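You operate a simulated robot arm through the tools that you are given. There is no shell and no other tool. Be economical: measure what you need, move in short steps, check, and stop when the job is done.

The job below is to be done with a simulated robot arm. You get a single attempt, and the scene is never put back.

JOB
The floor runs too hot: bring the outgoing water down to 30 C.
Fine: stand the stem thermometer in the outgoing pocket and leave it there, switch the pump on and see it read over 50 C, then turn the mixer dial to 30 and watch it fall; the pump stays on.

It is judged by the outcome, as a careful person would: the job done as asked, and still so three seconds after it is handed in. It fails if anything else is knocked over, pushed out of place, dropped, spilled or broken.

ROBOT AND FRAMES
A 7-joint arm with a two-finger parallel gripper, fixed in place. Base frame: the origin is at the foot of the arm, x ahead of it, y to its left, z up; the work surface is at about z = 806. Units: mm, rad, N and s.
With the tool pointing down near the work surface it reaches from about 380 to 900 mm from the base axis. Its first joint turns from -2.007 to 2.007 rad. Payload 3.91 kg.
The tool frame sits at the grasp point between the pads (the TCP): z along the fingers, y along the line on which they close. The tips reach 30 mm beyond it. The gripper opens to 110 mm. The fingers are 20 mm wide and 10 mm thick; the gripper's body (48 by 112 mm) begins 55 mm behind the TCP.
Orientation is that of the tool frame in the base frame, as a unit quaternion [w, x, y, z]. With the fingers straight down and closing along the base's y, the tool's x points along the base's -x, its y along +y and its z along -z.

CONTROLS
- The arm moves only by the tool arm_command. Its argument "motion" is a list of rows, each an object (a shift or turn left out is 0, a gripper value left out holds the last) with "slide": the shift along the base's x, y, z in mm, a list of three; "delta_rot": the turn, a rotation vector about the base's x, y, z in rad, a list of three; "hand": the closure, from 0 (fully open) to 1 (shut). In form: [{"slide": [dx, dy, dz], "delta_rot": [wx, wy, wz], "hand": hand}, ...]. A call has 1 to 20 rows; each row shifts and turns the commanded pose from where the row before left it. Each row takes 0.2 s and may step no farther than 50 mm and 0.15 rad from the row before; otherwise, or with a gripper value out of range, the whole call is refused. A pose out of reach is approached as far as the arm can. The call stops where the force on the tool passes 40 N (or 10 N more than at its start, if that is more) or the arm is blocked; 0.2 s more then pass. The fingers move at their own pace (about 153 mm/s each) and stop on an object; they squeeze with about 35 N. The grip force told is the motor's: it shows also when the fingers shut on nothing. Time passes only in rows, and 0.2 s behind the last, so rows that do not move let the fingers close. The reply holds the time, the measured pose of the TCP, the force on the tool along the base axes, the opening and the grip force, in the units named above and with some noise.
- Cameras (640 x 400 px; columns grow to the right, rows downward): "scene" is fixed at [48.1, 490, 1659.6]; the picture's right is [-0.77, -0.64, 0.00], its down [-0.26, 0.31, -0.91] and it looks along [0.58, -0.70, -0.41] (base axes); focal length 316 px, centre (320, 200). "wrist" rides on the gripper at [72, 17, -103] in the tool frame; the picture's right is [-0.23, 0.97, 0.00], its down [-0.76, -0.18, -0.62] and it looks along [-0.61, -0.14, 0.78] (tool axes); focal length 222 px, centre (320, 200). There is no depth. A picture from a camera that has moved, and an enlarged one, comes with that camera's place and axes in the base frame and with its lens. The place of the scene camera against the robot may be out by one fixed shift of up to 18 mm in any direction.
- snapshot(camera): a new picture of that camera. It takes no simulated time.
- move_column(by): slides the trunk up (or, below 0, down) by that many mm; the arm rides with it, the base frame stays. It gives what a move gives, with no picture.
- enlarge(camera, box): a new picture of the part [left, top, right, bottom] of that camera's present view, enlarged. It takes no simulated time.
- finish_job(): hands the job in; it is judged then, once.

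Work in short steps. Places have to be worked out from the pictures, the camera data and where the tool is seen: move nearer, look again, correct. Check each grasp and each placing, and mend what went wrong. You have 120 turns and 68 pictures in all, those below and enlarged ones among them. Open the gripper and draw the arm clear of the work before you hand the job in, unless the task says otherwise; then end with one line.

The tools are called after ">>>" by a JSON object that holds its "fn" and its "kwargs". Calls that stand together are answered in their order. arm_command: Moves the arm, as the interface text tells. Its arguments: {"type":"object","properties":{"motion":{"type":"array","items":{"type":"object","properties":{"slide":{"type":"array","items":{"type":"number"}},"delta_rot":{"type":"array","items":{"type":"number"}},"hand":{"type":"number"}}}}},"required":["motion"]} The other tools are called the same way: move_column (by) slides the trunk up or down; snapshot (camera) takes a picture; enlarge (camera, box) takes an enlarged picture of a part of a camera's view; finish_job () hands the job in.

At the start:

```text
t: 0.0
eef_pos: [645.7, -166.6, 1469.6]
tool_rot: [0.0, -0.001, 1.0, -0.001]
ft_force: [0.3, 0.7, 0.4]
grip_width: 110.0
gripper_force: 0.2
trunk travel left (down, up): [-850.0, 140.0]
```

scene: 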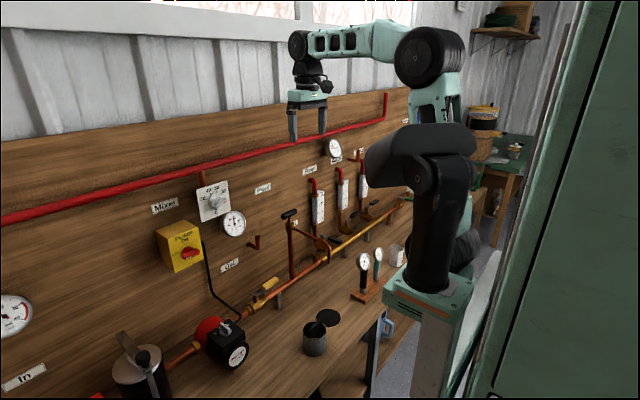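
wrist: 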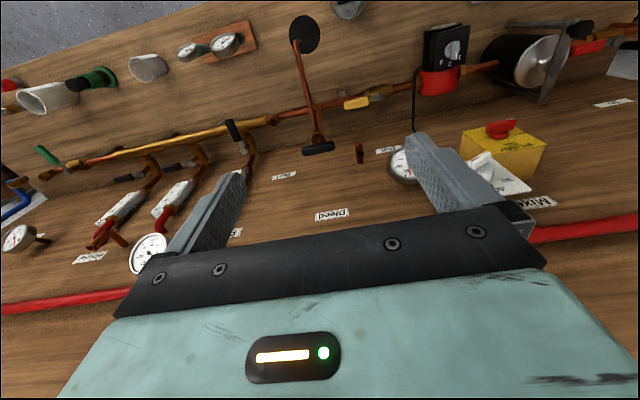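

I'll look closer at the scene parts to identify the thermometers, pocket, pump switch, and mixer dial.

>>> {"fn": "enlarge", "kwargs": {"camera": "scene", "box": [140, 170, 300, 270]}}

>>> {"fn": "enlarge", "kwargs": {"camera": "scene", "box": [270, 220, 430, 320]}}

>>> {"fn": "enlarge", "kwargs": {"camera": "scene", "box": [140, 260, 300, 400]}}

>>> {"fn": "enlarge", "kwargs": {"camera": "scene", "box": [270, 130, 430, 230]}}

```text
4.00 times, centred on (220, 220) of scene
camera zoom: at [48.1, 490.0, 1659.6], right [-0.77, -0.64, 0.0], down [-0.26, 0.31, -0.91], along [0.58, -0.7, -0.41], focal length 1266 px, centre (720, 120)
```

zoom: 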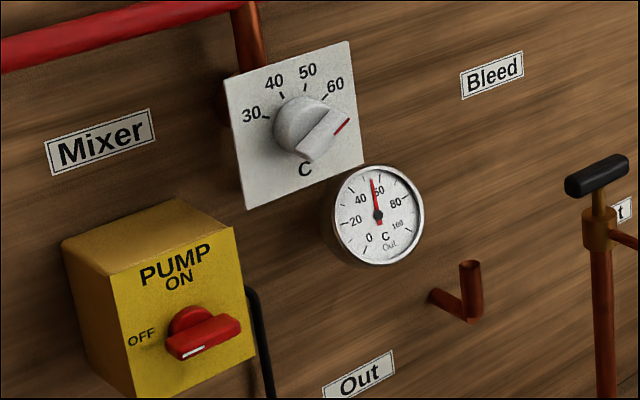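

```text
4.00 times, centred on (350, 270) of scene
camera zoom: at [48.1, 490.0, 1659.6], right [-0.77, -0.64, 0.0], down [-0.26, 0.31, -0.91], along [0.58, -0.7, -0.41], focal length 1266 px, centre (200, -80)
```

zoom: 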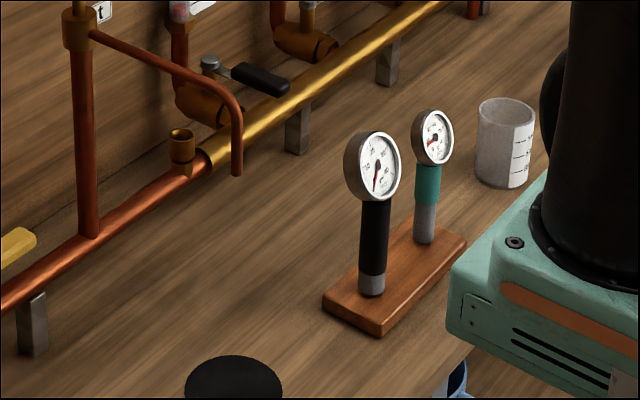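

```text
2.86 times, centred on (220, 330) of scene
camera zoom: at [48.1, 490.0, 1659.6], right [-0.77, -0.64, 0.0], down [-0.26, 0.31, -0.91], along [0.58, -0.7, -0.41], focal length 904 px, centre (606, -171)
```

zoom: 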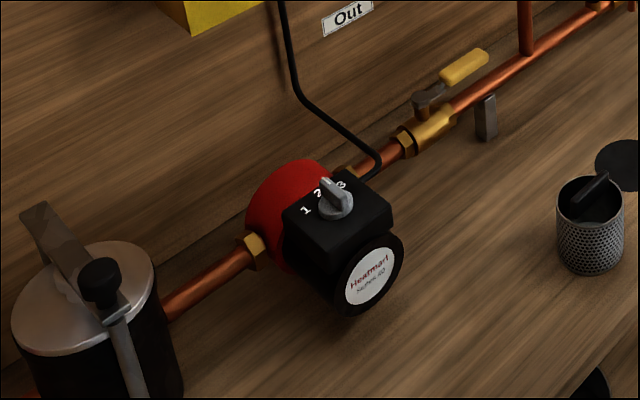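

```text
4.00 times, centred on (350, 180) of scene
camera zoom: at [48.1, 490.0, 1659.6], right [-0.77, -0.64, 0.0], down [-0.26, 0.31, -0.91], along [0.58, -0.7, -0.41], focal length 1266 px, centre (200, 280)
```

zoom: 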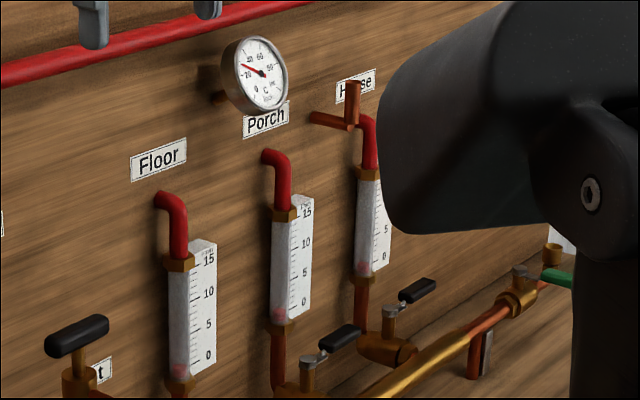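

Mixer dial is around (800, 48, 1283) and the panel faces -x. I'll enlarge the two stem thermometers and the pocket to tell them apart.

>>> {"fn": "enlarge", "kwargs": {"camera": "scene", "box": [345, 240, 393, 270]}}

>>> {"fn": "enlarge", "kwargs": {"camera": "wrist", "box": [120, 0, 320, 125]}}

>>> {"fn": "enlarge", "kwargs": {"camera": "wrist", "box": [340, 90, 580, 240]}}

```text
13.33 times, centred on (369, 255) of scene
camera zoom: at [48.1, 490.0, 1659.6], right [-0.77, -0.64, 0.0], down [-0.26, 0.31, -0.91], along [0.58, -0.7, -0.41], focal length 4220 px, centre (-333, -533)
```

zoom: 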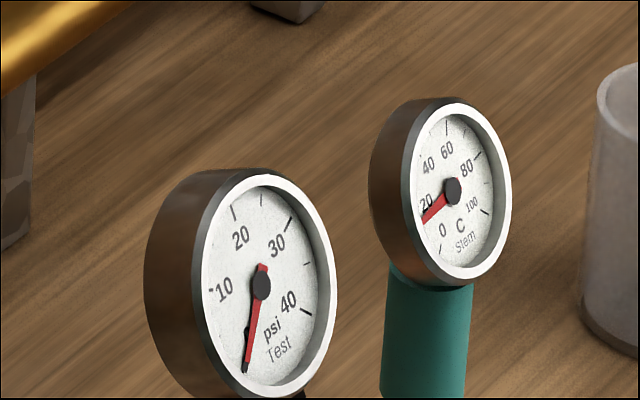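

```text
3.20 times, centred on (220, 62) of wrist
camera zoom: at [571.1, -150.1, 1573.4], right [0.23, 0.97, 0.0], down [0.76, -0.18, 0.62], along [0.61, -0.14, -0.78], focal length 711 px, centre (640, 640)
```

zoom: 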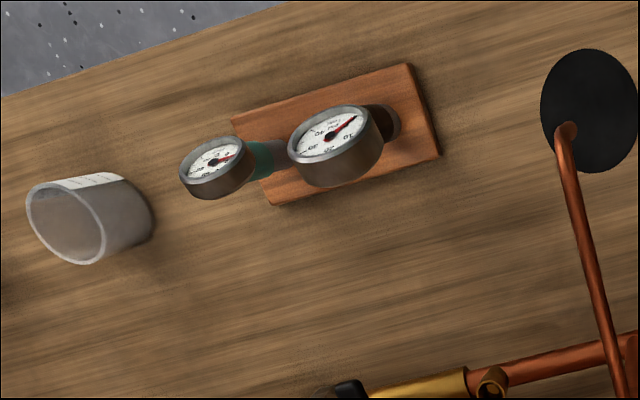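

```text
2.67 times, centred on (460, 165) of wrist
camera zoom: at [571.1, -150.1, 1573.4], right [0.23, 0.97, 0.0], down [0.76, -0.18, 0.62], along [0.61, -0.14, -0.78], focal length 592 px, centre (-53, 293)
```

zoom: 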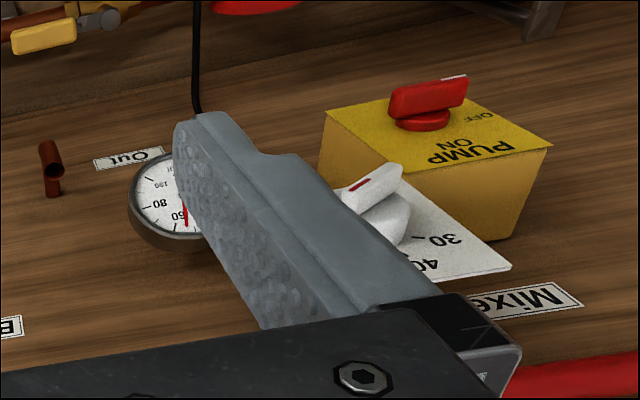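

The green-handled one is the Celsius "Stem" thermometer (about (545,-456), dial z≈961), and the black one is a psi gauge. I'll pitch the tool to point horizontally toward the panel while backing off from it.

>>> {"fn": "arm_command", "kwargs": {"motion": [{"slide": [-20, 0, 0], "delta_rot": [0, -0.15, 0]}, {"slide": [-20, 0, 0], "delta_rot": [0, -0.15, 0]}, {"slide": [-20, 0, 0], "delta_rot": [0, -0.15, 0]}, {"slide": [-20, 0, 0], "delta_rot": [0, -0.15, 0]}, {"slide": [-20, 0, 0], "delta_rot": [0, -0.15, 0]}, {"slide": [-20, 0, 0], "delta_rot": [0, -0.15, 0]}, {"slide": [-20, 0, 0], "delta_rot": [0, -0.15, 0]}, {"delta_rot": [0, -0.15, 0]}, {"delta_rot": [0, -0.15, 0]}, {"delta_rot": [0, -0.15, 0]}, {"delta_rot": [0, -0.0708, 0]}, {}]}}

```text
t: 2.6
eef_pos: [639.0, -188.4, 1410.3]
tool_rot: [0.652, -0.014, 0.758, 0.017]
ft_force: [-0.5, -0.7, -0.4]
grip_width: 109.9
gripper_force: 0.0
out of reach, approached as far as the arm can: row 4, 5, 6, 7, 8, 10, 11
trunk travel left (down, up): [-850.0, 140.0]
```

The arm couldn't reach that pose fully; let me look at the configuration.

>>> {"fn": "snapshot", "kwargs": {"camera": "scene"}}

>>> {"fn": "snapshot", "kwargs": {"camera": "wrist"}}

```text
58 pictures are left
```

scene: 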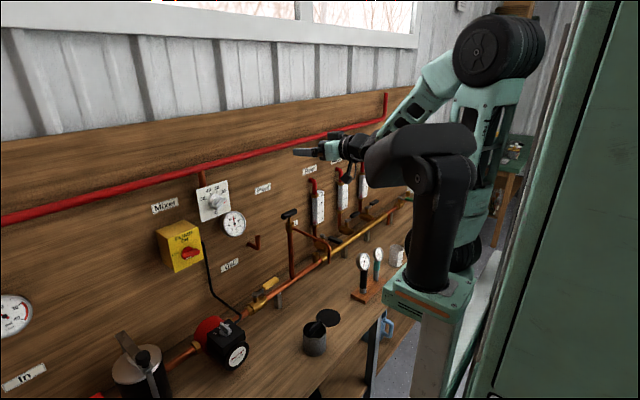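

```text
57 pictures are left
camera wrist: at [522.5, -175.3, 1353.6], right [-0.01, 0.97, 0.23], down [-0.49, -0.21, 0.84], along [0.87, -0.11, 0.48], focal length 222 px, centre (320, 200)
```

wrist: 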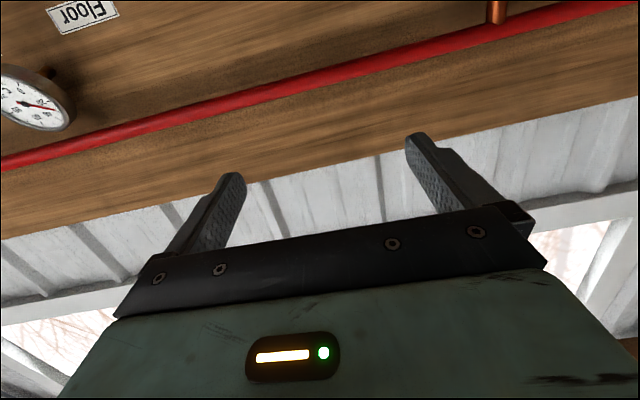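

The elbow is high and behind. I'll try rolling the tool about its forward axis toward camera-up, with pauses to see how well it's followed.

>>> {"fn": "arm_command", "kwargs": {"motion": [{"slide": [20, 0, -20], "delta_rot": [0.15, 0, 0]}, {"slide": [0, 0, -20], "delta_rot": [0.15, 0, 0]}, {"delta_rot": [0.15, 0, 0]}, {"delta_rot": [0.15, 0, 0]}, {}, {}]}}

```text
t: 4.0
eef_pos: [661.9, -189.1, 1371.9]
tool_rot: [0.627, 0.18, 0.719, 0.241]
ft_force: [0.0, 0.8, 0.2]
grip_width: 110.0
gripper_force: 0.0
out of reach, approached as far as the arm can: row 2
trunk travel left (down, up): [-850.0, 140.0]
```

The roll in + direction works (commands restart from the measured pose). Continue rolling.

>>> {"fn": "arm_command", "kwargs": {"motion": [{"delta_rot": [0.15, 0, 0]}, {"delta_rot": [0.15, 0, 0]}, {"delta_rot": [0.15, 0, 0]}, {"delta_rot": [0.15, 0, 0]}, {"delta_rot": [0.15, 0, 0]}, {"delta_rot": [0.15, 0, 0]}, {"delta_rot": [0.15, 0, 0]}, {"delta_rot": [0.15, 0, 0]}, {"delta_rot": [0.15, 0, 0]}, {"delta_rot": [0.15, 0, 0]}, {"delta_rot": [0.15, 0, 0]}, {"delta_rot": [0.15, 0, 0]}, {"delta_rot": [0.15, 0, 0]}, {"delta_rot": [0.15, 0, 0]}, {"delta_rot": [0.15, 0, 0]}, {"delta_rot": [0.15, 0, 0]}, {}]}}

```text
t: 7.6
eef_pos: [686.8, -202.7, 1365.6]
tool_rot: [0.068, 0.659, 0.047, 0.747]
ft_force: [0.1, -0.1, -0.5]
grip_width: 109.7
gripper_force: 0.1
out of reach, approached as far as the arm can: row 3, 6, 8, 10, 12, 14, 16
trunk travel left (down, up): [-850.0, 140.0]
```

Nearly camera-up. Now finish aligning the orientation while backing off to the right toward the thermometer stand.

>>> {"fn": "arm_command", "kwargs": {"motion": [{"slide": [-30, -30, 0], "delta_rot": [0.08, 0.06, 0.015]}, {"slide": [-30, -40, 0], "delta_rot": [0.08, 0.06, 0.015]}, {"slide": [-20, -40, 0]}, {"slide": [-20, -40, 0]}, {}]}}

>>> {"fn": "snapshot", "kwargs": {"camera": "scene"}}

>>> {"fn": "snapshot", "kwargs": {"camera": "wrist"}}

```text
t: 8.8
eef_pos: [596.3, -358.4, 1371.2]
tool_rot: [-0.006, 0.696, -0.009, 0.718]
ft_force: [-0.1, -0.7, 0.3]
grip_width: 110.0
gripper_force: 0.1
out of reach, approached as far as the arm can: row 1
trunk travel left (down, up): [-850.0, 140.0]
```

```text
56 pictures are left
```

scene: 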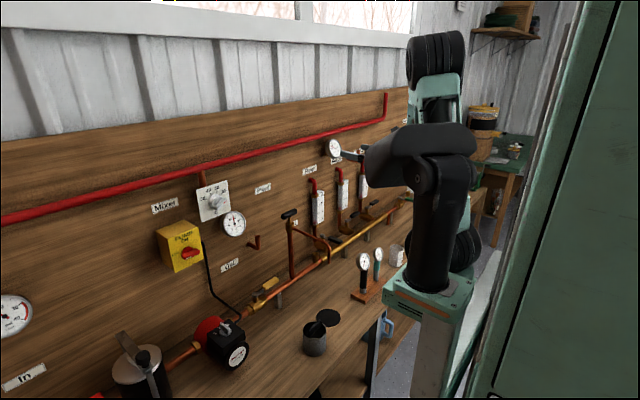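

```text
55 pictures are left
camera wrist: at [489.3, -376.5, 1438.8], right [0.0, -0.97, -0.25], down [-0.6, 0.2, -0.78], along [0.8, 0.15, -0.58], focal length 222 px, centre (320, 200)
```

wrist: 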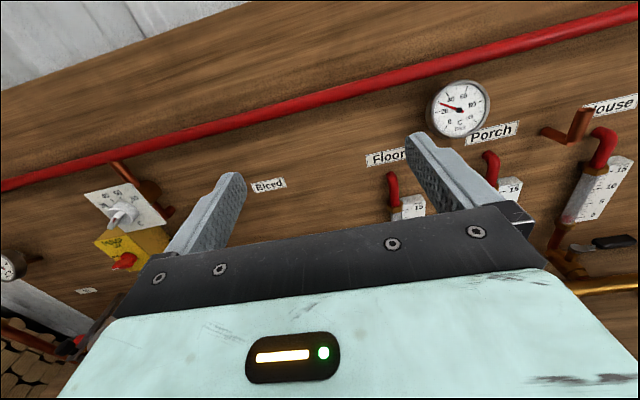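

Orientation is good. Move back and right to sit in front of the thermometer line, then lower the trunk.

>>> {"fn": "arm_command", "kwargs": {"motion": [{"slide": [-40, -25, 0]}, {"slide": [-40, -25, 0]}, {"slide": [-40, -25, 0]}, {"slide": [-40, -22, 0]}, {}]}}

>>> {"fn": "move_column", "kwargs": {"by": -250}}

>>> {"fn": "snapshot", "kwargs": {"camera": "scene"}}

>>> {"fn": "snapshot", "kwargs": {"camera": "wrist"}}

```text
t: 10.0
eef_pos: [440.2, -454.0, 1369.0]
tool_rot: [-0.006, 0.696, -0.01, 0.718]
ft_force: [-0.7, 0.2, 0.8]
grip_width: 110.0
gripper_force: 0.0
trunk travel left (down, up): [-850.0, 140.0]
```

```text
t: 12.6
eef_pos: [441.8, -454.9, 1118.9]
tool_rot: [-0.007, 0.696, -0.009, 0.718]
ft_force: [0.0, -0.9, 0.1]
grip_width: 110.2
gripper_force: 0.0
trunk travel left (down, up): [-600.0, 390.0]
```

```text
54 pictures are left
```

scene: 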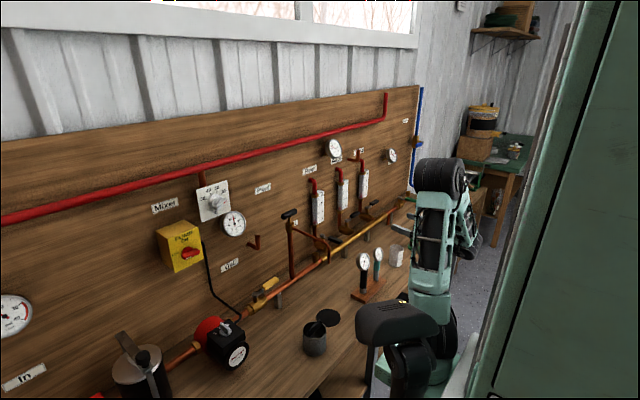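

```text
53 pictures are left
camera wrist: at [334.2, -472.5, 1187.0], right [0.0, -0.97, -0.25], down [-0.6, 0.2, -0.78], along [0.8, 0.15, -0.58], focal length 222 px, centre (320, 200)
```

wrist: 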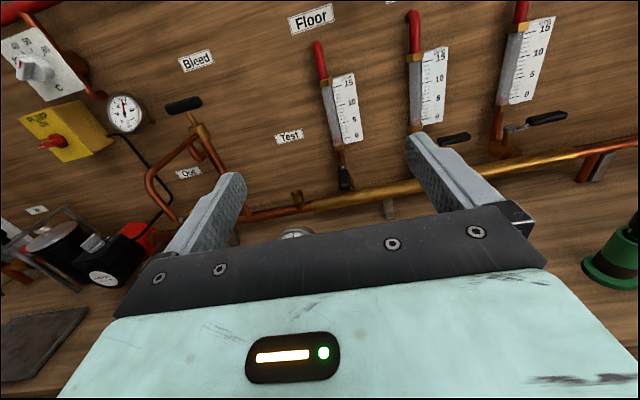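

The black gauge's top appears at about y≈-385. Lower further to see the green one between the fingers.

>>> {"fn": "move_column", "kwargs": {"by": -140}}

>>> {"fn": "snapshot", "kwargs": {"camera": "wrist"}}

>>> {"fn": "enlarge", "kwargs": {"camera": "scene", "box": [330, 200, 490, 320]}}

```text
t: 14.2
eef_pos: [441.1, -454.4, 978.8]
tool_rot: [-0.008, 0.695, -0.009, 0.719]
ft_force: [-0.2, -0.7, -0.1]
grip_width: 110.1
gripper_force: 0.0
trunk travel left (down, up): [-460.0, 530.0]
```

```text
52 pictures are left
camera wrist: at [334.2, -472.4, 1047.0], right [0.0, -0.97, -0.25], down [-0.6, 0.2, -0.78], along [0.8, 0.15, -0.58], focal length 222 px, centre (320, 200)
```

wrist: 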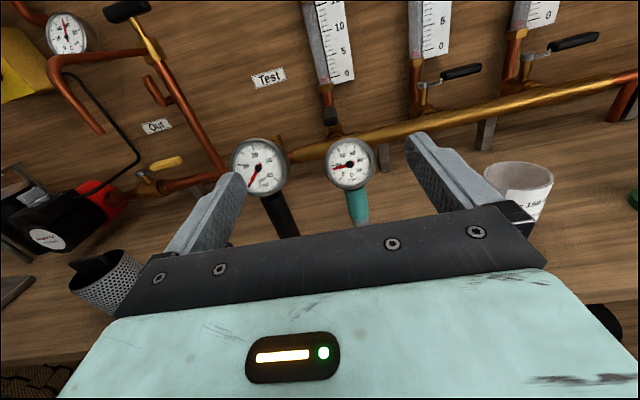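

```text
3.33 times, centred on (410, 260) of scene
camera zoom: at [48.1, 490.0, 1659.6], right [-0.77, -0.64, 0.0], down [-0.26, 0.31, -0.91], along [0.58, -0.7, -0.41], focal length 1055 px, centre (20, 0)
```

zoom: 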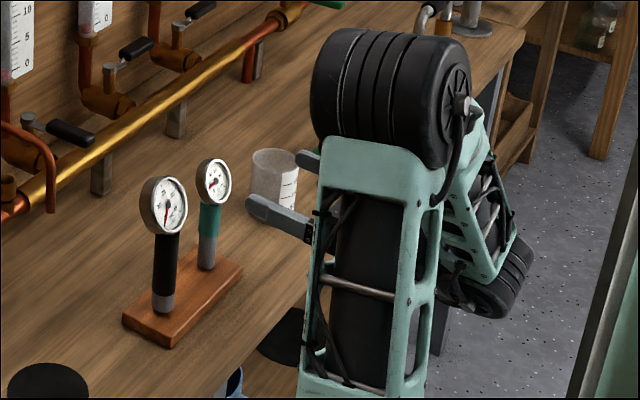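

Triangulating with the first picture, the green thermometer's dial is at about (556, -475, 923), with its handle centred near z≈876. I'll align y and orientation, half-close the hand, then lower to handle height (fingertips still ~70 mm short).

>>> {"fn": "arm_command", "kwargs": {"motion": [{"slide": [0, -21, 0], "delta_rot": [-0.024, 0.034, 0], "hand": 0.35}, {}, {}]}}

>>> {"fn": "move_column", "kwargs": {"by": -95}}

>>> {"fn": "snapshot", "kwargs": {"camera": "wrist"}}

>>> {"fn": "enlarge", "kwargs": {"camera": "scene", "box": [330, 220, 490, 320]}}

```text
t: 15.1
eef_pos: [440.8, -475.5, 979.3]
tool_rot: [0.002, 0.708, 0.0, 0.706]
ft_force: [0.7, 0.0, 0.0]
grip_width: 71.4
gripper_force: 0.0
trunk travel left (down, up): [-460.0, 530.0]
```

```text
t: 16.3
eef_pos: [441.3, -474.9, 884.2]
tool_rot: [0.003, 0.708, -0.002, 0.706]
ft_force: [0.6, -0.1, 0.1]
grip_width: 71.3
gripper_force: 0.0
trunk travel left (down, up): [-365.0, 625.0]
```

```text
50 pictures are left
camera wrist: at [336.2, -491.4, 956.4], right [-0.01, -0.97, -0.23], down [-0.62, 0.18, -0.76], along [0.78, 0.14, -0.61], focal length 222 px, centre (320, 200)
```

wrist: 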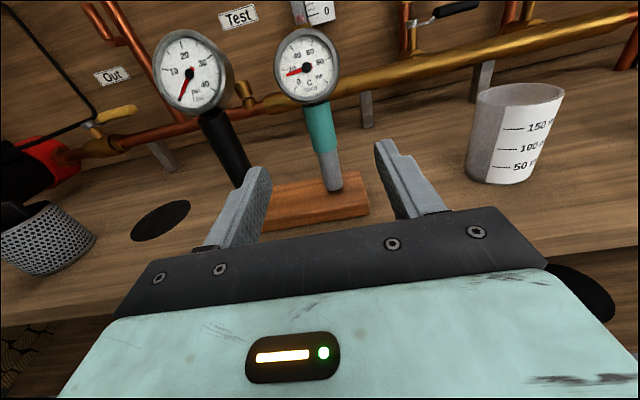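

```text
4.00 times, centred on (410, 270) of scene
camera zoom: at [48.1, 490.0, 1659.6], right [-0.77, -0.64, 0.0], down [-0.26, 0.31, -0.91], along [0.58, -0.7, -0.41], focal length 1266 px, centre (-40, -80)
```

zoom: 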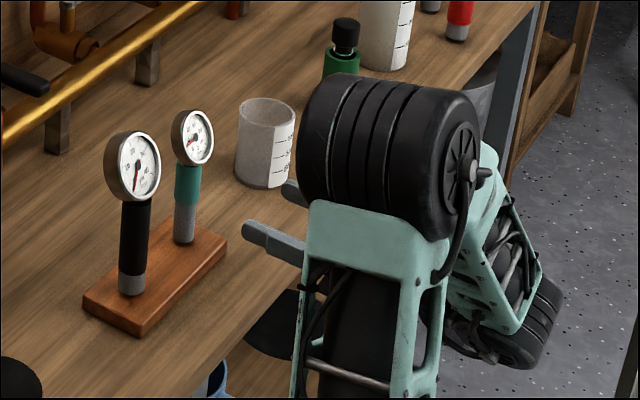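

The handle's green section spans z≈863–907 at y≈-476, with x≈525–550. Height is right; advance 55 mm and re-look.

>>> {"fn": "arm_command", "kwargs": {"motion": [{"slide": [28, 0, 0]}, {"slide": [27, 0, 0]}, {}]}}

>>> {"fn": "snapshot", "kwargs": {"camera": "wrist"}}

```text
t: 17.1
eef_pos: [496.6, -473.7, 884.8]
tool_rot: [0.002, 0.708, -0.001, 0.706]
ft_force: [0.9, 0.9, -1.0]
grip_width: 71.4
gripper_force: 0.1
trunk travel left (down, up): [-365.0, 625.0]
```

```text
48 pictures are left
camera wrist: at [391.1, -490.5, 956.7], right [0.0, -0.97, -0.23], down [-0.62, 0.18, -0.76], along [0.78, 0.14, -0.61], focal length 222 px, centre (320, 200)
```

wrist: 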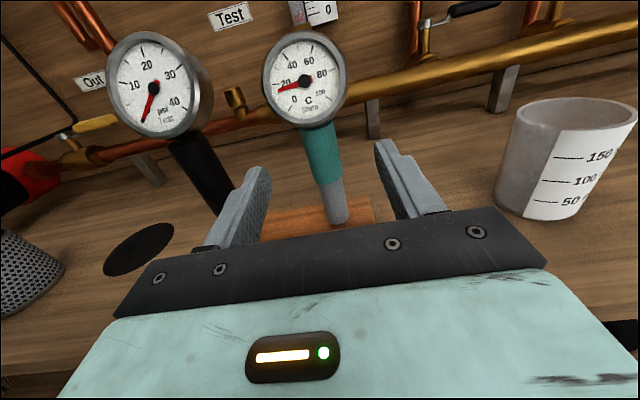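

Two-view triangulation puts the handle axis at x≈540, y≈-476, dial bottom z≈904. Advance 43 mm, 3 mm right, 6 mm lower, then close.

>>> {"fn": "arm_command", "kwargs": {"motion": [{"slide": [0, -3, -6]}, {"slide": [22, 0, 0]}, {"slide": [21, 0, 0]}, {}]}}

>>> {"fn": "snapshot", "kwargs": {"camera": "wrist"}}

```text
t: 18.1
eef_pos: [541.1, -479.1, 879.0]
tool_rot: [0.002, 0.708, 0.0, 0.706]
ft_force: [0.1, 0.0, 0.0]
grip_width: 71.5
gripper_force: 0.1
trunk travel left (down, up): [-365.0, 625.0]
```

```text
47 pictures are left
camera wrist: at [435.0, -495.0, 950.8], right [-0.01, -0.97, -0.23], down [-0.62, 0.18, -0.76], along [0.78, 0.14, -0.61], focal length 222 px, centre (320, 200)
```

wrist: 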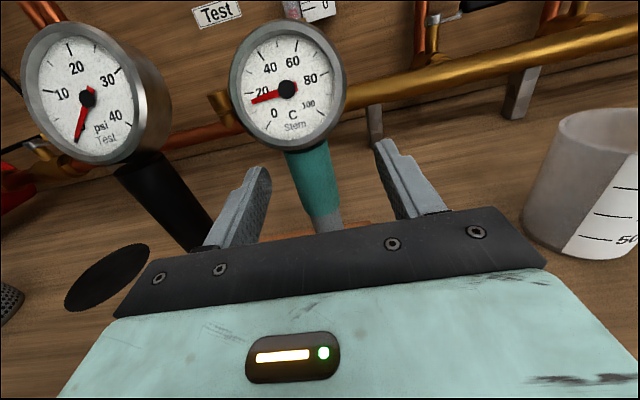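

The handle lies right at the image centre, i.e. at the TCP. Close the gripper.

>>> {"fn": "arm_command", "kwargs": {"motion": [{"hand": 0.7}, {"hand": 0.8}, {"hand": 1.0}, {"hand": 1.0}, {"hand": 1.0}]}}

>>> {"fn": "snapshot", "kwargs": {"camera": "wrist"}}

```text
t: 19.3
eef_pos: [540.8, -476.6, 879.6]
tool_rot: [0.003, 0.709, -0.001, 0.705]
ft_force: [-1.6, 15.4, -1.4]
grip_width: 24.2
gripper_force: 35.0
trunk travel left (down, up): [-365.0, 625.0]
```

```text
46 pictures are left
camera wrist: at [435.3, -493.9, 950.7], right [0.0, -0.97, -0.23], down [-0.62, 0.18, -0.76], along [0.78, 0.14, -0.61], focal length 222 px, centre (320, 200)
```

wrist: 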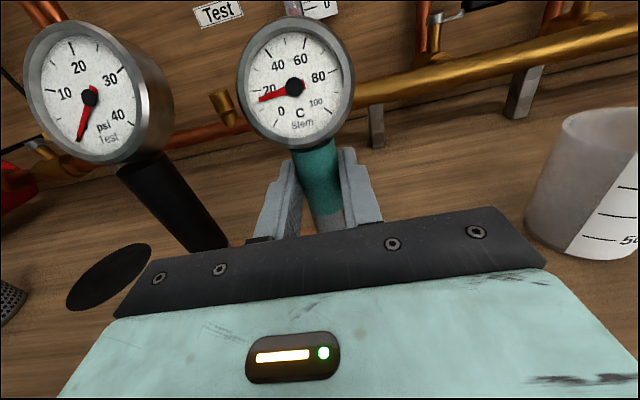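

Gripped at 24 mm with some side load; the next command starts from the measured pose, so lifting straight up should relieve it. Lift 100 mm gently.

>>> {"fn": "arm_command", "kwargs": {"motion": [{}, {"slide": [0, 0, 5]}, {"slide": [0, 0, 10]}, {"slide": [0, 0, 15]}, {"slide": [0, 0, 20]}, {"slide": [0, 0, 25]}, {"slide": [0, 0, 25]}, {}]}}

>>> {"fn": "enlarge", "kwargs": {"camera": "scene", "box": [330, 220, 490, 320]}}

```text
t: 21.1
eef_pos: [539.0, -478.3, 980.7]
tool_rot: [0.003, 0.708, -0.001, 0.706]
ft_force: [0.7, 0.1, -1.1]
grip_width: 24.6
gripper_force: 35.4
trunk travel left (down, up): [-365.0, 625.0]
```

```text
4.00 times, centred on (410, 270) of scene
camera zoom: at [48.1, 490.0, 1659.6], right [-0.77, -0.64, 0.0], down [-0.26, 0.31, -0.91], along [0.58, -0.7, -0.41], focal length 1266 px, centre (-40, -80)
```

zoom: 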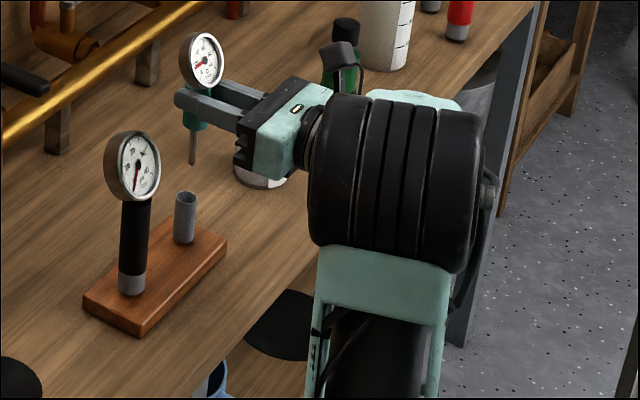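

The stem thermometer is out and upright (stem ~37 mm, tip ~53 mm below TCP). I estimate pocket mouth ≈ (835,-109,1088), the bleed T-handle at (758,-197,1165), Out gauge at (848,-38,1159), so I'll approach yawed ~20° from the left. First raise the trunk, then traverse.

>>> {"fn": "move_column", "kwargs": {"by": 230}}

>>> {"fn": "arm_command", "kwargs": {"motion": [{"slide": [10, 30, 0]}, {"slide": [10, 35, 0]}, {"slide": [10, 35, 0]}, {"slide": [10, 35, 0]}, {"slide": [10, 35, 0]}, {"slide": [10, 35, 0]}, {"slide": [10, 35, 0]}, {"slide": [10, 35, 0]}, {"slide": [10, 35, 0]}, {"slide": [10, 30, 0]}, {"slide": [0, 30, 0]}, {}]}}

>>> {"fn": "snapshot", "kwargs": {"camera": "scene"}}

>>> {"fn": "snapshot", "kwargs": {"camera": "wrist"}}

```text
t: 23.6
eef_pos: [538.8, -479.6, 1209.3]
tool_rot: [0.002, 0.708, 0.0, 0.706]
ft_force: [1.3, -0.9, -0.1]
grip_width: 24.3
gripper_force: 34.8
trunk travel left (down, up): [-595.0, 395.0]
```

```text
t: 26.2
eef_pos: [647.6, -131.8, 1207.5]
tool_rot: [0.001, 0.708, 0.0, 0.706]
ft_force: [0.1, -0.7, -0.3]
grip_width: 24.6
gripper_force: 34.9
out of reach, approached as far as the arm can: row 11
trunk travel left (down, up): [-595.0, 395.0]
```

```text
44 pictures are left
```

scene: 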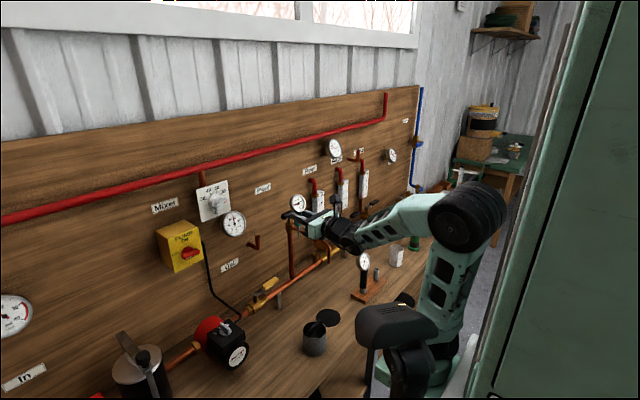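

```text
43 pictures are left
camera wrist: at [542.1, -148.5, 1278.9], right [0.0, -0.97, -0.23], down [-0.63, 0.18, -0.76], along [0.78, 0.14, -0.61], focal length 222 px, centre (320, 200)
```

wrist: 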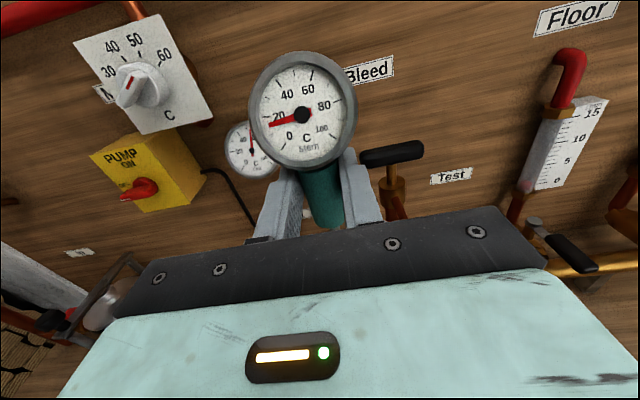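

The pocket is hidden behind the gripper here. I'll check the mixer knob and pump closely from this good viewpoint.

>>> {"fn": "enlarge", "kwargs": {"camera": "wrist", "box": [70, 0, 230, 220]}}

>>> {"fn": "enlarge", "kwargs": {"camera": "scene", "box": [180, 165, 340, 265]}}

```text
1.82 times, centred on (150, 110) of wrist
camera zoom: at [542.1, -148.5, 1278.9], right [0.0, -0.97, -0.23], down [-0.63, 0.18, -0.76], along [0.78, 0.14, -0.61], focal length 404 px, centre (629, 364)
```

zoom: 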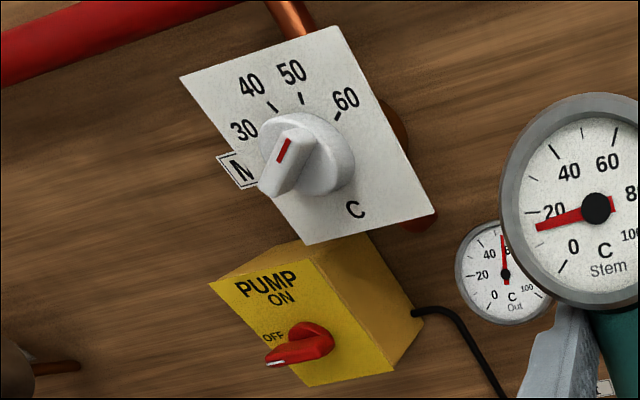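

```text
4.00 times, centred on (260, 215) of scene
camera zoom: at [48.1, 490.0, 1659.6], right [-0.77, -0.64, 0.0], down [-0.26, 0.31, -0.91], along [0.58, -0.7, -0.41], focal length 1266 px, centre (560, 140)
```

zoom: 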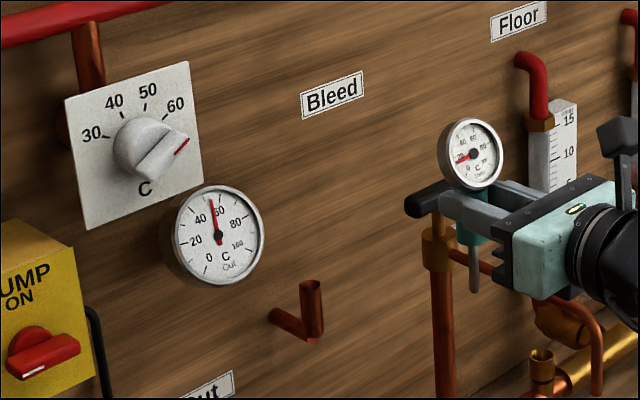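

The mixer pointer sits near 57–60 and the pump is OFF. Now yaw the tool −20° in place so the pocket comes into view left of the fingers.

>>> {"fn": "arm_command", "kwargs": {"motion": [{"delta_rot": [0, 0, -0.12]}, {"delta_rot": [0, 0, -0.12]}, {"delta_rot": [0, 0, -0.11]}, {}]}}

>>> {"fn": "snapshot", "kwargs": {"camera": "wrist"}}

```text
t: 27.2
eef_pos: [660.1, -269.3, 1220.0]
tool_rot: [0.117, 0.701, -0.117, 0.694]
ft_force: [-0.1, -0.9, -1.4]
grip_width: 24.6
gripper_force: 35.1
out of reach, approached as far as the arm can: row 1, 2, 3
trunk travel left (down, up): [-595.0, 395.0]
```

```text
40 pictures are left
camera wrist: at [556.5, -252.5, 1292.9], right [-0.32, -0.92, -0.23], down [-0.54, 0.37, -0.76], along [0.78, -0.12, -0.62], focal length 222 px, centre (320, 200)
```

wrist: 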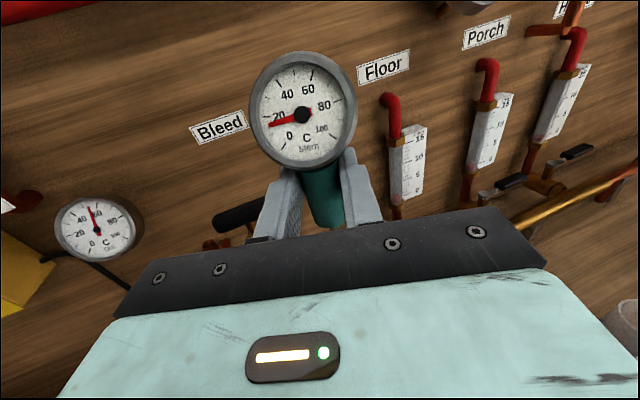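

The pose drifted because of a joint limit (it slid to y=-269, no contact). The bleed spout sticks out near y≈-200, so I'll move to y≈-340, unyaw, then lower the trunk and extend the arm upward for a better wrist posture.

>>> {"fn": "arm_command", "kwargs": {"motion": [{"slide": [-10, -25, 0], "delta_rot": [0, 0, 0.11]}, {"slide": [-10, -25, 0], "delta_rot": [0, 0, 0.12]}, {"slide": [-10, -25, 0], "delta_rot": [0, 0, 0.1]}, {}]}}

>>> {"fn": "move_column", "kwargs": {"by": -150}}

>>> {"fn": "arm_command", "kwargs": {"motion": [{"slide": [0, 0, 40]}, {"slide": [0, 0, 40]}, {"slide": [0, 0, 40]}, {"slide": [0, 0, 40]}, {}]}}

```text
t: 28.2
eef_pos: [632.9, -345.4, 1220.1]
tool_rot: [0.009, 0.708, -0.007, 0.706]
ft_force: [0.2, 0.1, -0.7]
grip_width: 24.6
gripper_force: 34.7
trunk travel left (down, up): [-595.0, 395.0]
```

```text
t: 29.9
eef_pos: [632.5, -345.5, 1071.2]
tool_rot: [0.009, 0.708, -0.008, 0.706]
ft_force: [0.2, -0.2, 0.1]
grip_width: 24.5
gripper_force: 35.0
trunk travel left (down, up): [-445.0, 545.0]
```

```text
t: 31.1
eef_pos: [632.1, -344.6, 1232.5]
tool_rot: [0.01, 0.708, -0.008, 0.706]
ft_force: [0.0, 0.8, -0.7]
grip_width: 24.6
gripper_force: 35.0
trunk travel left (down, up): [-445.0, 545.0]
```

Now traverse left at z≈1232 with x≈640, watching for reach limits.

>>> {"fn": "arm_command", "kwargs": {"motion": [{"slide": [0, 35, 0]}, {"slide": [0, 35, 0]}, {"slide": [0, 35, 0]}, {"slide": [0, 35, 0]}, {"slide": [0, 35, 0]}, {"slide": [0, 35, 0]}, {"slide": [0, 25, 0]}, {}]}}

>>> {"fn": "snapshot", "kwargs": {"camera": "scene"}}

```text
t: 32.9
eef_pos: [640.3, -271.3, 1224.8]
tool_rot: [0.01, 0.708, -0.008, 0.706]
ft_force: [-0.5, -0.1, 0.6]
grip_width: 24.5
gripper_force: 35.0
out of reach, approached as far as the arm can: row 2, 3, 4, 5, 6, 7
trunk travel left (down, up): [-445.0, 545.0]
```

```text
39 pictures are left
```

scene: 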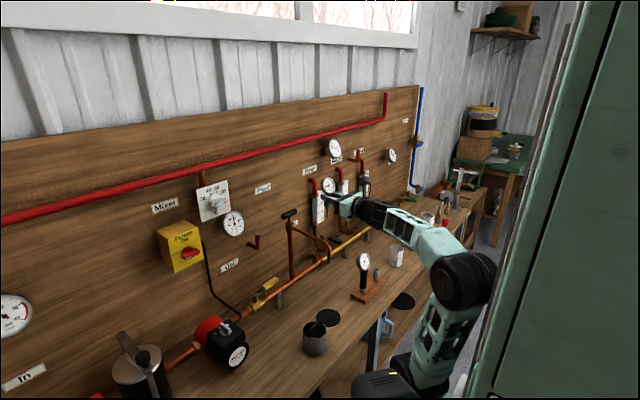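

A lower trunk made it worse, so the opposite should help: back to y≈-345, raise the trunk a lot and bring the arm down relative to it.

>>> {"fn": "arm_command", "kwargs": {"motion": [{"slide": [0, -35, 0]}, {"slide": [0, -35, 0]}, {}]}}

>>> {"fn": "move_column", "kwargs": {"by": 300}}

>>> {"fn": "arm_command", "kwargs": {"motion": [{"slide": [0, 0, -40]}, {"slide": [0, 0, -40]}, {"slide": [0, 0, -40]}, {"slide": [0, 0, -40]}, {"slide": [0, 0, -40]}, {"slide": [0, 0, -40]}, {"slide": [0, 0, -40]}, {}]}}

>>> {"fn": "arm_command", "kwargs": {"motion": [{"slide": [0, 35, 0]}, {"slide": [0, 35, 0]}, {"slide": [0, 35, 0]}, {"slide": [0, 35, 0]}, {"slide": [0, 35, 0]}, {"slide": [0, 35, 0]}, {"slide": [0, 25, 0]}, {}]}}

```text
t: 33.7
eef_pos: [638.2, -341.8, 1224.2]
tool_rot: [0.01, 0.708, -0.007, 0.706]
ft_force: [0.0, -0.1, -0.9]
grip_width: 24.7
gripper_force: 35.4
trunk travel left (down, up): [-445.0, 545.0]
```

```text
t: 36.7
eef_pos: [636.4, -342.2, 1524.2]
tool_rot: [0.009, 0.708, -0.007, 0.706]
ft_force: [0.5, -0.6, -0.8]
grip_width: 24.7
gripper_force: 34.7
trunk travel left (down, up): [-745.0, 245.0]
```

```text
t: 38.5
eef_pos: [637.1, -342.2, 1244.7]
tool_rot: [0.01, 0.708, -0.008, 0.706]
ft_force: [-1.4, 0.9, -1.1]
grip_width: 24.6
gripper_force: 35.6
trunk travel left (down, up): [-745.0, 245.0]
```

```text
t: 40.3
eef_pos: [683.4, -195.8, 1258.2]
tool_rot: [0.01, 0.708, -0.009, 0.706]
ft_force: [0.0, -0.7, -1.9]
grip_width: 24.6
gripper_force: 35.1
out of reach, approached as far as the arm can: row 2, 3, 4, 5, 6, 7
trunk travel left (down, up): [-745.0, 245.0]
```

The limit drifts outward in x, suggesting the arm is too folded. Try farther out: move left and forward together, well above the T-handle.

>>> {"fn": "arm_command", "kwargs": {"motion": [{"slide": [15, 10, 10]}, {"slide": [15, 25, 5]}, {"slide": [15, 25, 0]}, {"slide": [10, 25, 0]}, {}]}}

>>> {"fn": "snapshot", "kwargs": {"camera": "wrist"}}

>>> {"fn": "snapshot", "kwargs": {"camera": "scene"}}

```text
t: 41.5
eef_pos: [738.5, -111.4, 1274.0]
tool_rot: [0.009, 0.707, -0.008, 0.707]
ft_force: [0.5, 0.1, -1.0]
grip_width: 24.6
gripper_force: 34.6
trunk travel left (down, up): [-745.0, 245.0]
```

```text
38 pictures are left
camera wrist: at [633.0, -125.1, 1346.3], right [-0.02, -0.97, -0.23], down [-0.62, 0.19, -0.76], along [0.78, 0.12, -0.61], focal length 222 px, centre (320, 200)
```

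wrist: 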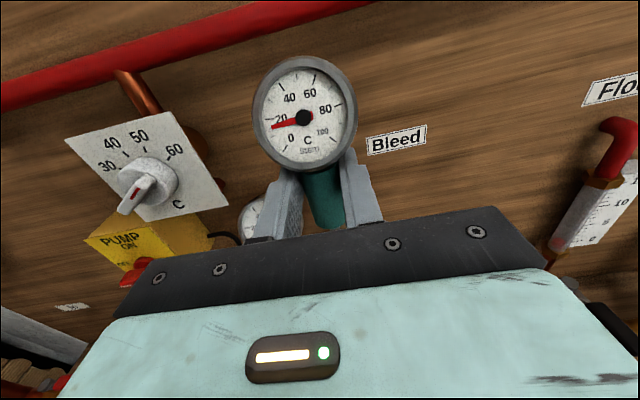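

```text
37 pictures are left
```

scene: 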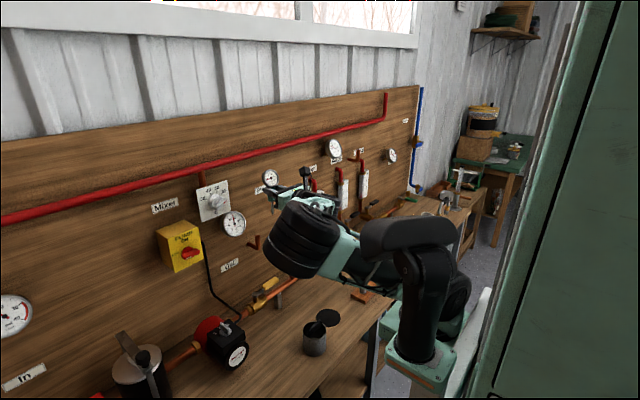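

That worked—the elbow swung to the other side and pose is accurate at (738,-111,1274). Try the yaw toward −0.3 rad in small steps here.

>>> {"fn": "arm_command", "kwargs": {"motion": [{"delta_rot": [0, 0, -0.1]}, {"delta_rot": [0, 0, -0.1]}, {"delta_rot": [0, 0, -0.1]}, {}]}}

>>> {"fn": "snapshot", "kwargs": {"camera": "wrist"}}

```text
t: 42.5
eef_pos: [738.9, -111.6, 1276.4]
tool_rot: [0.115, 0.699, -0.113, 0.696]
ft_force: [-0.2, 0.3, -2.4]
grip_width: 24.7
gripper_force: 34.9
trunk travel left (down, up): [-745.0, 245.0]
```

```text
36 pictures are left
camera wrist: at [633.8, -93.7, 1346.8], right [-0.31, -0.92, -0.23], down [-0.54, 0.37, -0.76], along [0.78, -0.12, -0.61], focal length 222 px, centre (320, 200)
```

wrist: 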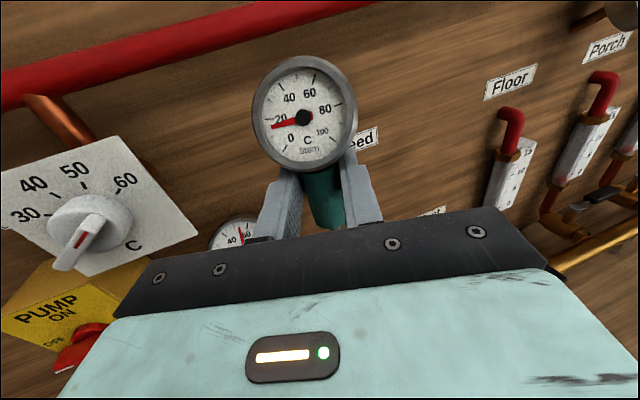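

Yaw works. To see the pocket past the fingers, I'll shift left ~110 mm and lower by trunk, staying clear of the panel.

>>> {"fn": "arm_command", "kwargs": {"motion": [{"slide": [-5, 28, 0]}, {"slide": [-5, 28, 0]}, {"slide": [-5, 28, 0]}, {"slide": [0, 28, 0]}, {}]}}

>>> {"fn": "move_column", "kwargs": {"by": -90}}

>>> {"fn": "snapshot", "kwargs": {"camera": "wrist"}}

```text
t: 43.7
eef_pos: [723.6, 0.3, 1276.0]
tool_rot: [0.115, 0.699, -0.114, 0.697]
ft_force: [-0.2, 0.0, 0.0]
grip_width: 24.5
gripper_force: 35.0
trunk travel left (down, up): [-745.0, 245.0]
```

```text
t: 45.0
eef_pos: [724.9, 0.5, 1184.8]
tool_rot: [0.115, 0.699, -0.113, 0.697]
ft_force: [-0.3, 0.4, -0.4]
grip_width: 24.9
gripper_force: 35.1
trunk travel left (down, up): [-655.0, 335.0]
```

```text
35 pictures are left
camera wrist: at [618.6, 17.4, 1257.1], right [-0.31, -0.92, -0.23], down [-0.54, 0.37, -0.76], along [0.78, -0.12, -0.61], focal length 222 px, centre (320, 200)
```

wrist: 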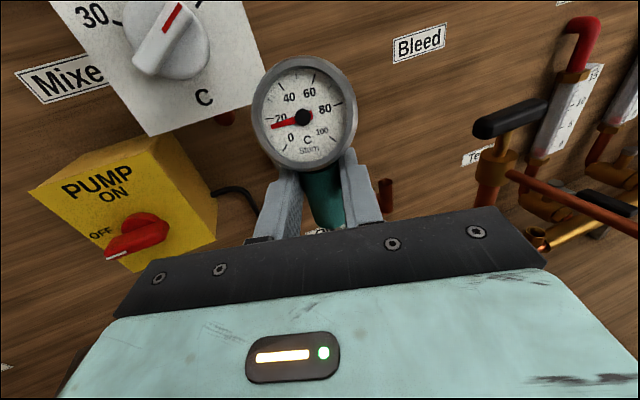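

The pocket just shows right of the finger at (385,185). Enlarge it, then lower a bit for parallax.

>>> {"fn": "enlarge", "kwargs": {"camera": "wrist", "box": [340, 150, 436, 210]}}

>>> {"fn": "move_column", "kwargs": {"by": -60}}

>>> {"fn": "enlarge", "kwargs": {"camera": "wrist", "box": [340, 90, 500, 190]}}

```text
6.67 times, centred on (388, 180) of wrist
camera zoom: at [618.6, 17.4, 1257.1], right [-0.31, -0.92, -0.23], down [-0.54, 0.37, -0.76], along [0.78, -0.12, -0.61], focal length 1481 px, centre (-133, 333)
```

zoom: 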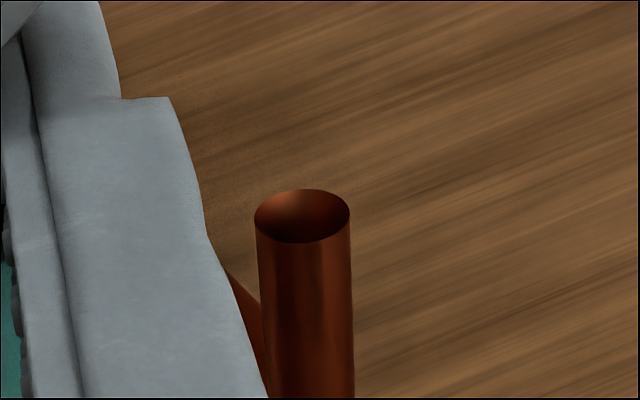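

```text
t: 46.0
eef_pos: [722.8, 0.8, 1125.6]
tool_rot: [0.114, 0.699, -0.113, 0.697]
ft_force: [-0.6, -0.9, -0.5]
grip_width: 24.8
gripper_force: 35.4
trunk travel left (down, up): [-595.0, 395.0]
```

```text
4.00 times, centred on (420, 140) of wrist
camera zoom: at [618.6, 17.4, 1197.0], right [-0.31, -0.92, -0.23], down [-0.54, 0.37, -0.76], along [0.78, -0.12, -0.61], focal length 888 px, centre (-80, 440)
```

zoom: 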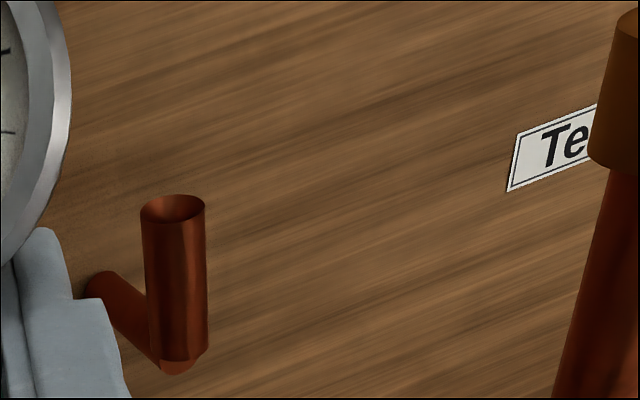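

Two-view triangulation: pocket rim at about (842,-110,1069), ~20 mm outside diameter, wall at x≈895. The T-bar's near end is about y≈-152, so I'll use yaw ≈ −28° and approach along the tool axis from the left.

>>> {"fn": "move_column", "kwargs": {"by": 25}}

>>> {"fn": "arm_command", "kwargs": {"motion": [{"slide": [3, -13, 0], "delta_rot": [0, 0, -0.055]}, {"slide": [4, -14, 0], "delta_rot": [0, 0, -0.055]}, {"slide": [4, -14, 0], "delta_rot": [0, 0, -0.055]}, {"slide": [2, -13, 0]}, {}]}}

>>> {"fn": "enlarge", "kwargs": {"camera": "scene", "box": [200, 180, 328, 260]}}

>>> {"fn": "snapshot", "kwargs": {"camera": "wrist"}}

```text
t: 46.7
eef_pos: [723.5, 0.6, 1151.0]
tool_rot: [0.115, 0.699, -0.114, 0.697]
ft_force: [0.2, -0.4, -1.2]
grip_width: 24.8
gripper_force: 35.1
trunk travel left (down, up): [-620.0, 370.0]
```

```text
t: 47.9
eef_pos: [737.3, -53.3, 1149.0]
tool_rot: [0.172, 0.687, -0.171, 0.685]
ft_force: [0.9, 0.2, -0.9]
grip_width: 24.4
gripper_force: 35.2
trunk travel left (down, up): [-620.0, 370.0]
```

```text
5.00 times, centred on (264, 220) of scene
camera zoom: at [48.1, 490.0, 1659.6], right [-0.77, -0.64, 0.0], down [-0.26, 0.31, -0.91], along [0.58, -0.7, -0.41], focal length 1583 px, centre (600, 100)
```

zoom: 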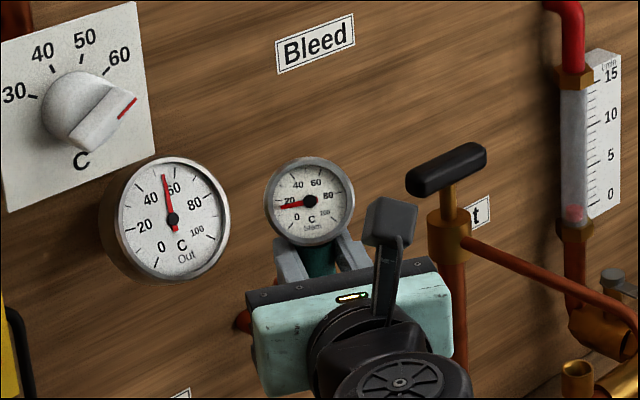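

```text
31 pictures are left
camera wrist: at [636.1, -19.6, 1221.8], right [-0.46, -0.86, -0.22], down [-0.47, 0.45, -0.76], along [0.75, -0.24, -0.61], focal length 222 px, centre (320, 200)
```

wrist: 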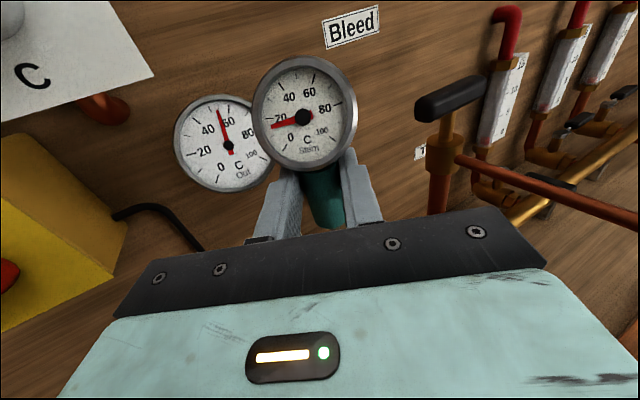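

Clear on all sides: gauge edge y≈-60, T-bar end ≈(760,-153,1155). Advance along the tool axis, 80 mm, then check.

>>> {"fn": "arm_command", "kwargs": {"motion": [{"slide": [22, -11.7, 0]}, {"slide": [22, -11.7, 0]}, {"slide": [22, -11.7, 0]}, {"slide": [14, -7.5, 0]}, {}]}}

>>> {"fn": "snapshot", "kwargs": {"camera": "wrist"}}

>>> {"fn": "enlarge", "kwargs": {"camera": "scene", "box": [200, 180, 328, 260]}}

```text
t: 49.1
eef_pos: [815.6, -96.1, 1150.4]
tool_rot: [0.172, 0.687, -0.171, 0.685]
ft_force: [-8.3, 2.9, -1.1]
grip_width: 24.6
gripper_force: 35.3
trunk travel left (down, up): [-620.0, 370.0]
```

```text
30 pictures are left
camera wrist: at [715.1, -62.0, 1223.6], right [-0.46, -0.86, -0.22], down [-0.47, 0.45, -0.76], along [0.75, -0.24, -0.61], focal length 222 px, centre (320, 200)
```

wrist: 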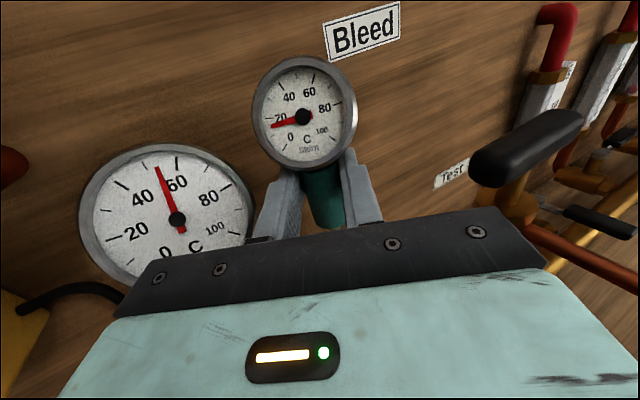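

```text
5.00 times, centred on (264, 220) of scene
camera zoom: at [48.1, 490.0, 1659.6], right [-0.77, -0.64, 0.0], down [-0.26, 0.31, -0.91], along [0.58, -0.7, -0.41], focal length 1583 px, centre (600, 100)
```

zoom: 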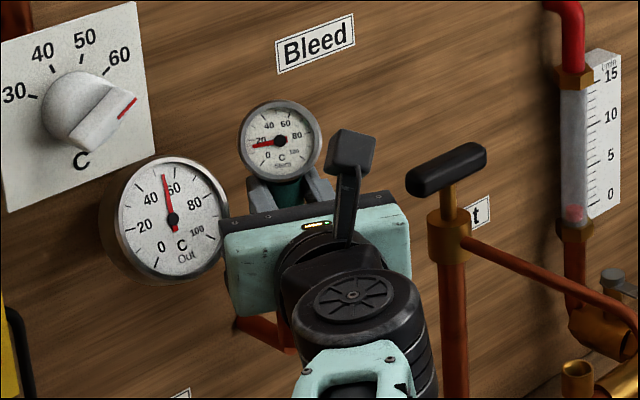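

An x-force of −8 N appeared; check whether it persists with a still reading.

>>> {"fn": "arm_command", "kwargs": {"motion": [{}, {}]}}

>>> {"fn": "enlarge", "kwargs": {"camera": "scene", "box": [232, 205, 296, 245]}}

```text
t: 49.7
eef_pos: [817.3, -95.7, 1151.4]
tool_rot: [0.172, 0.687, -0.17, 0.685]
ft_force: [-8.0, 0.5, -2.9]
grip_width: 24.9
gripper_force: 34.9
trunk travel left (down, up): [-620.0, 370.0]
```

```text
10.00 times, centred on (264, 225) of scene
camera zoom: at [48.1, 490.0, 1659.6], right [-0.77, -0.64, 0.0], down [-0.26, 0.31, -0.91], along [0.58, -0.7, -0.41], focal length 3165 px, centre (880, -50)
```

zoom: 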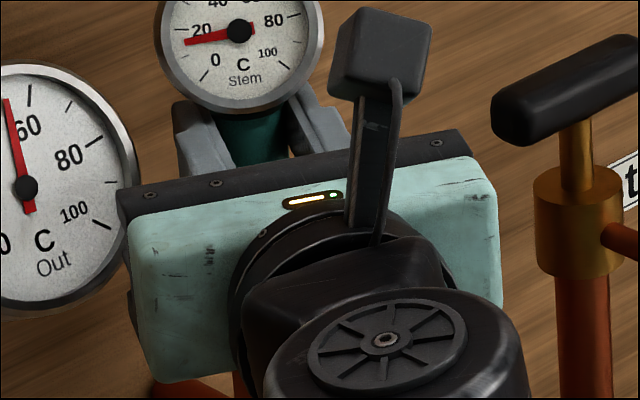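

Force direction opposes the approach, so perhaps the stem tip is touching the pocket's rim (stem longer than estimated). Raise 30 mm and re-read.

>>> {"fn": "arm_command", "kwargs": {"motion": [{"slide": [-9, 5, 0]}, {}]}}

>>> {"fn": "move_column", "kwargs": {"by": 30}}

>>> {"fn": "arm_command", "kwargs": {"motion": [{}]}}

>>> {"fn": "enlarge", "kwargs": {"camera": "scene", "box": [216, 190, 296, 240]}}

```text
t: 50.3
eef_pos: [808.2, -88.6, 1151.5]
tool_rot: [0.172, 0.687, -0.17, 0.685]
ft_force: [0.2, 0.5, 0.2]
grip_width: 24.8
gripper_force: 34.9
trunk travel left (down, up): [-620.0, 370.0]
```

```text
t: 51.0
eef_pos: [807.3, -89.3, 1181.2]
tool_rot: [0.172, 0.686, -0.171, 0.686]
ft_force: [0.6, 0.4, -0.4]
grip_width: 25.0
gripper_force: 35.0
trunk travel left (down, up): [-650.0, 340.0]
```

```text
t: 51.4
eef_pos: [807.3, -89.5, 1179.0]
tool_rot: [0.172, 0.687, -0.171, 0.685]
ft_force: [-0.2, 0.8, 0.1]
grip_width: 24.5
gripper_force: 34.8
trunk travel left (down, up): [-650.0, 340.0]
```

```text
8.00 times, centred on (256, 215) of scene
camera zoom: at [48.1, 490.0, 1659.6], right [-0.77, -0.64, 0.0], down [-0.26, 0.31, -0.91], along [0.58, -0.7, -0.41], focal length 2532 px, centre (832, 80)
```

zoom: 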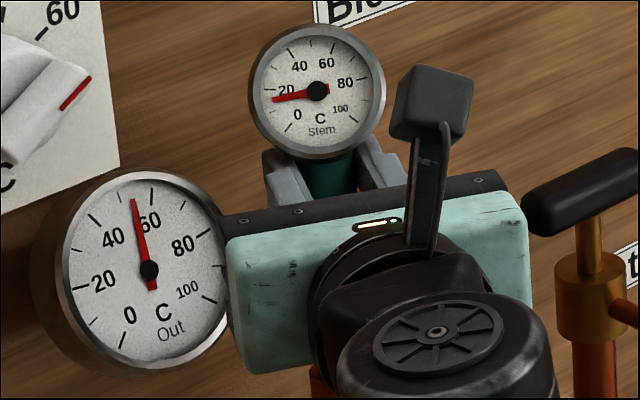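

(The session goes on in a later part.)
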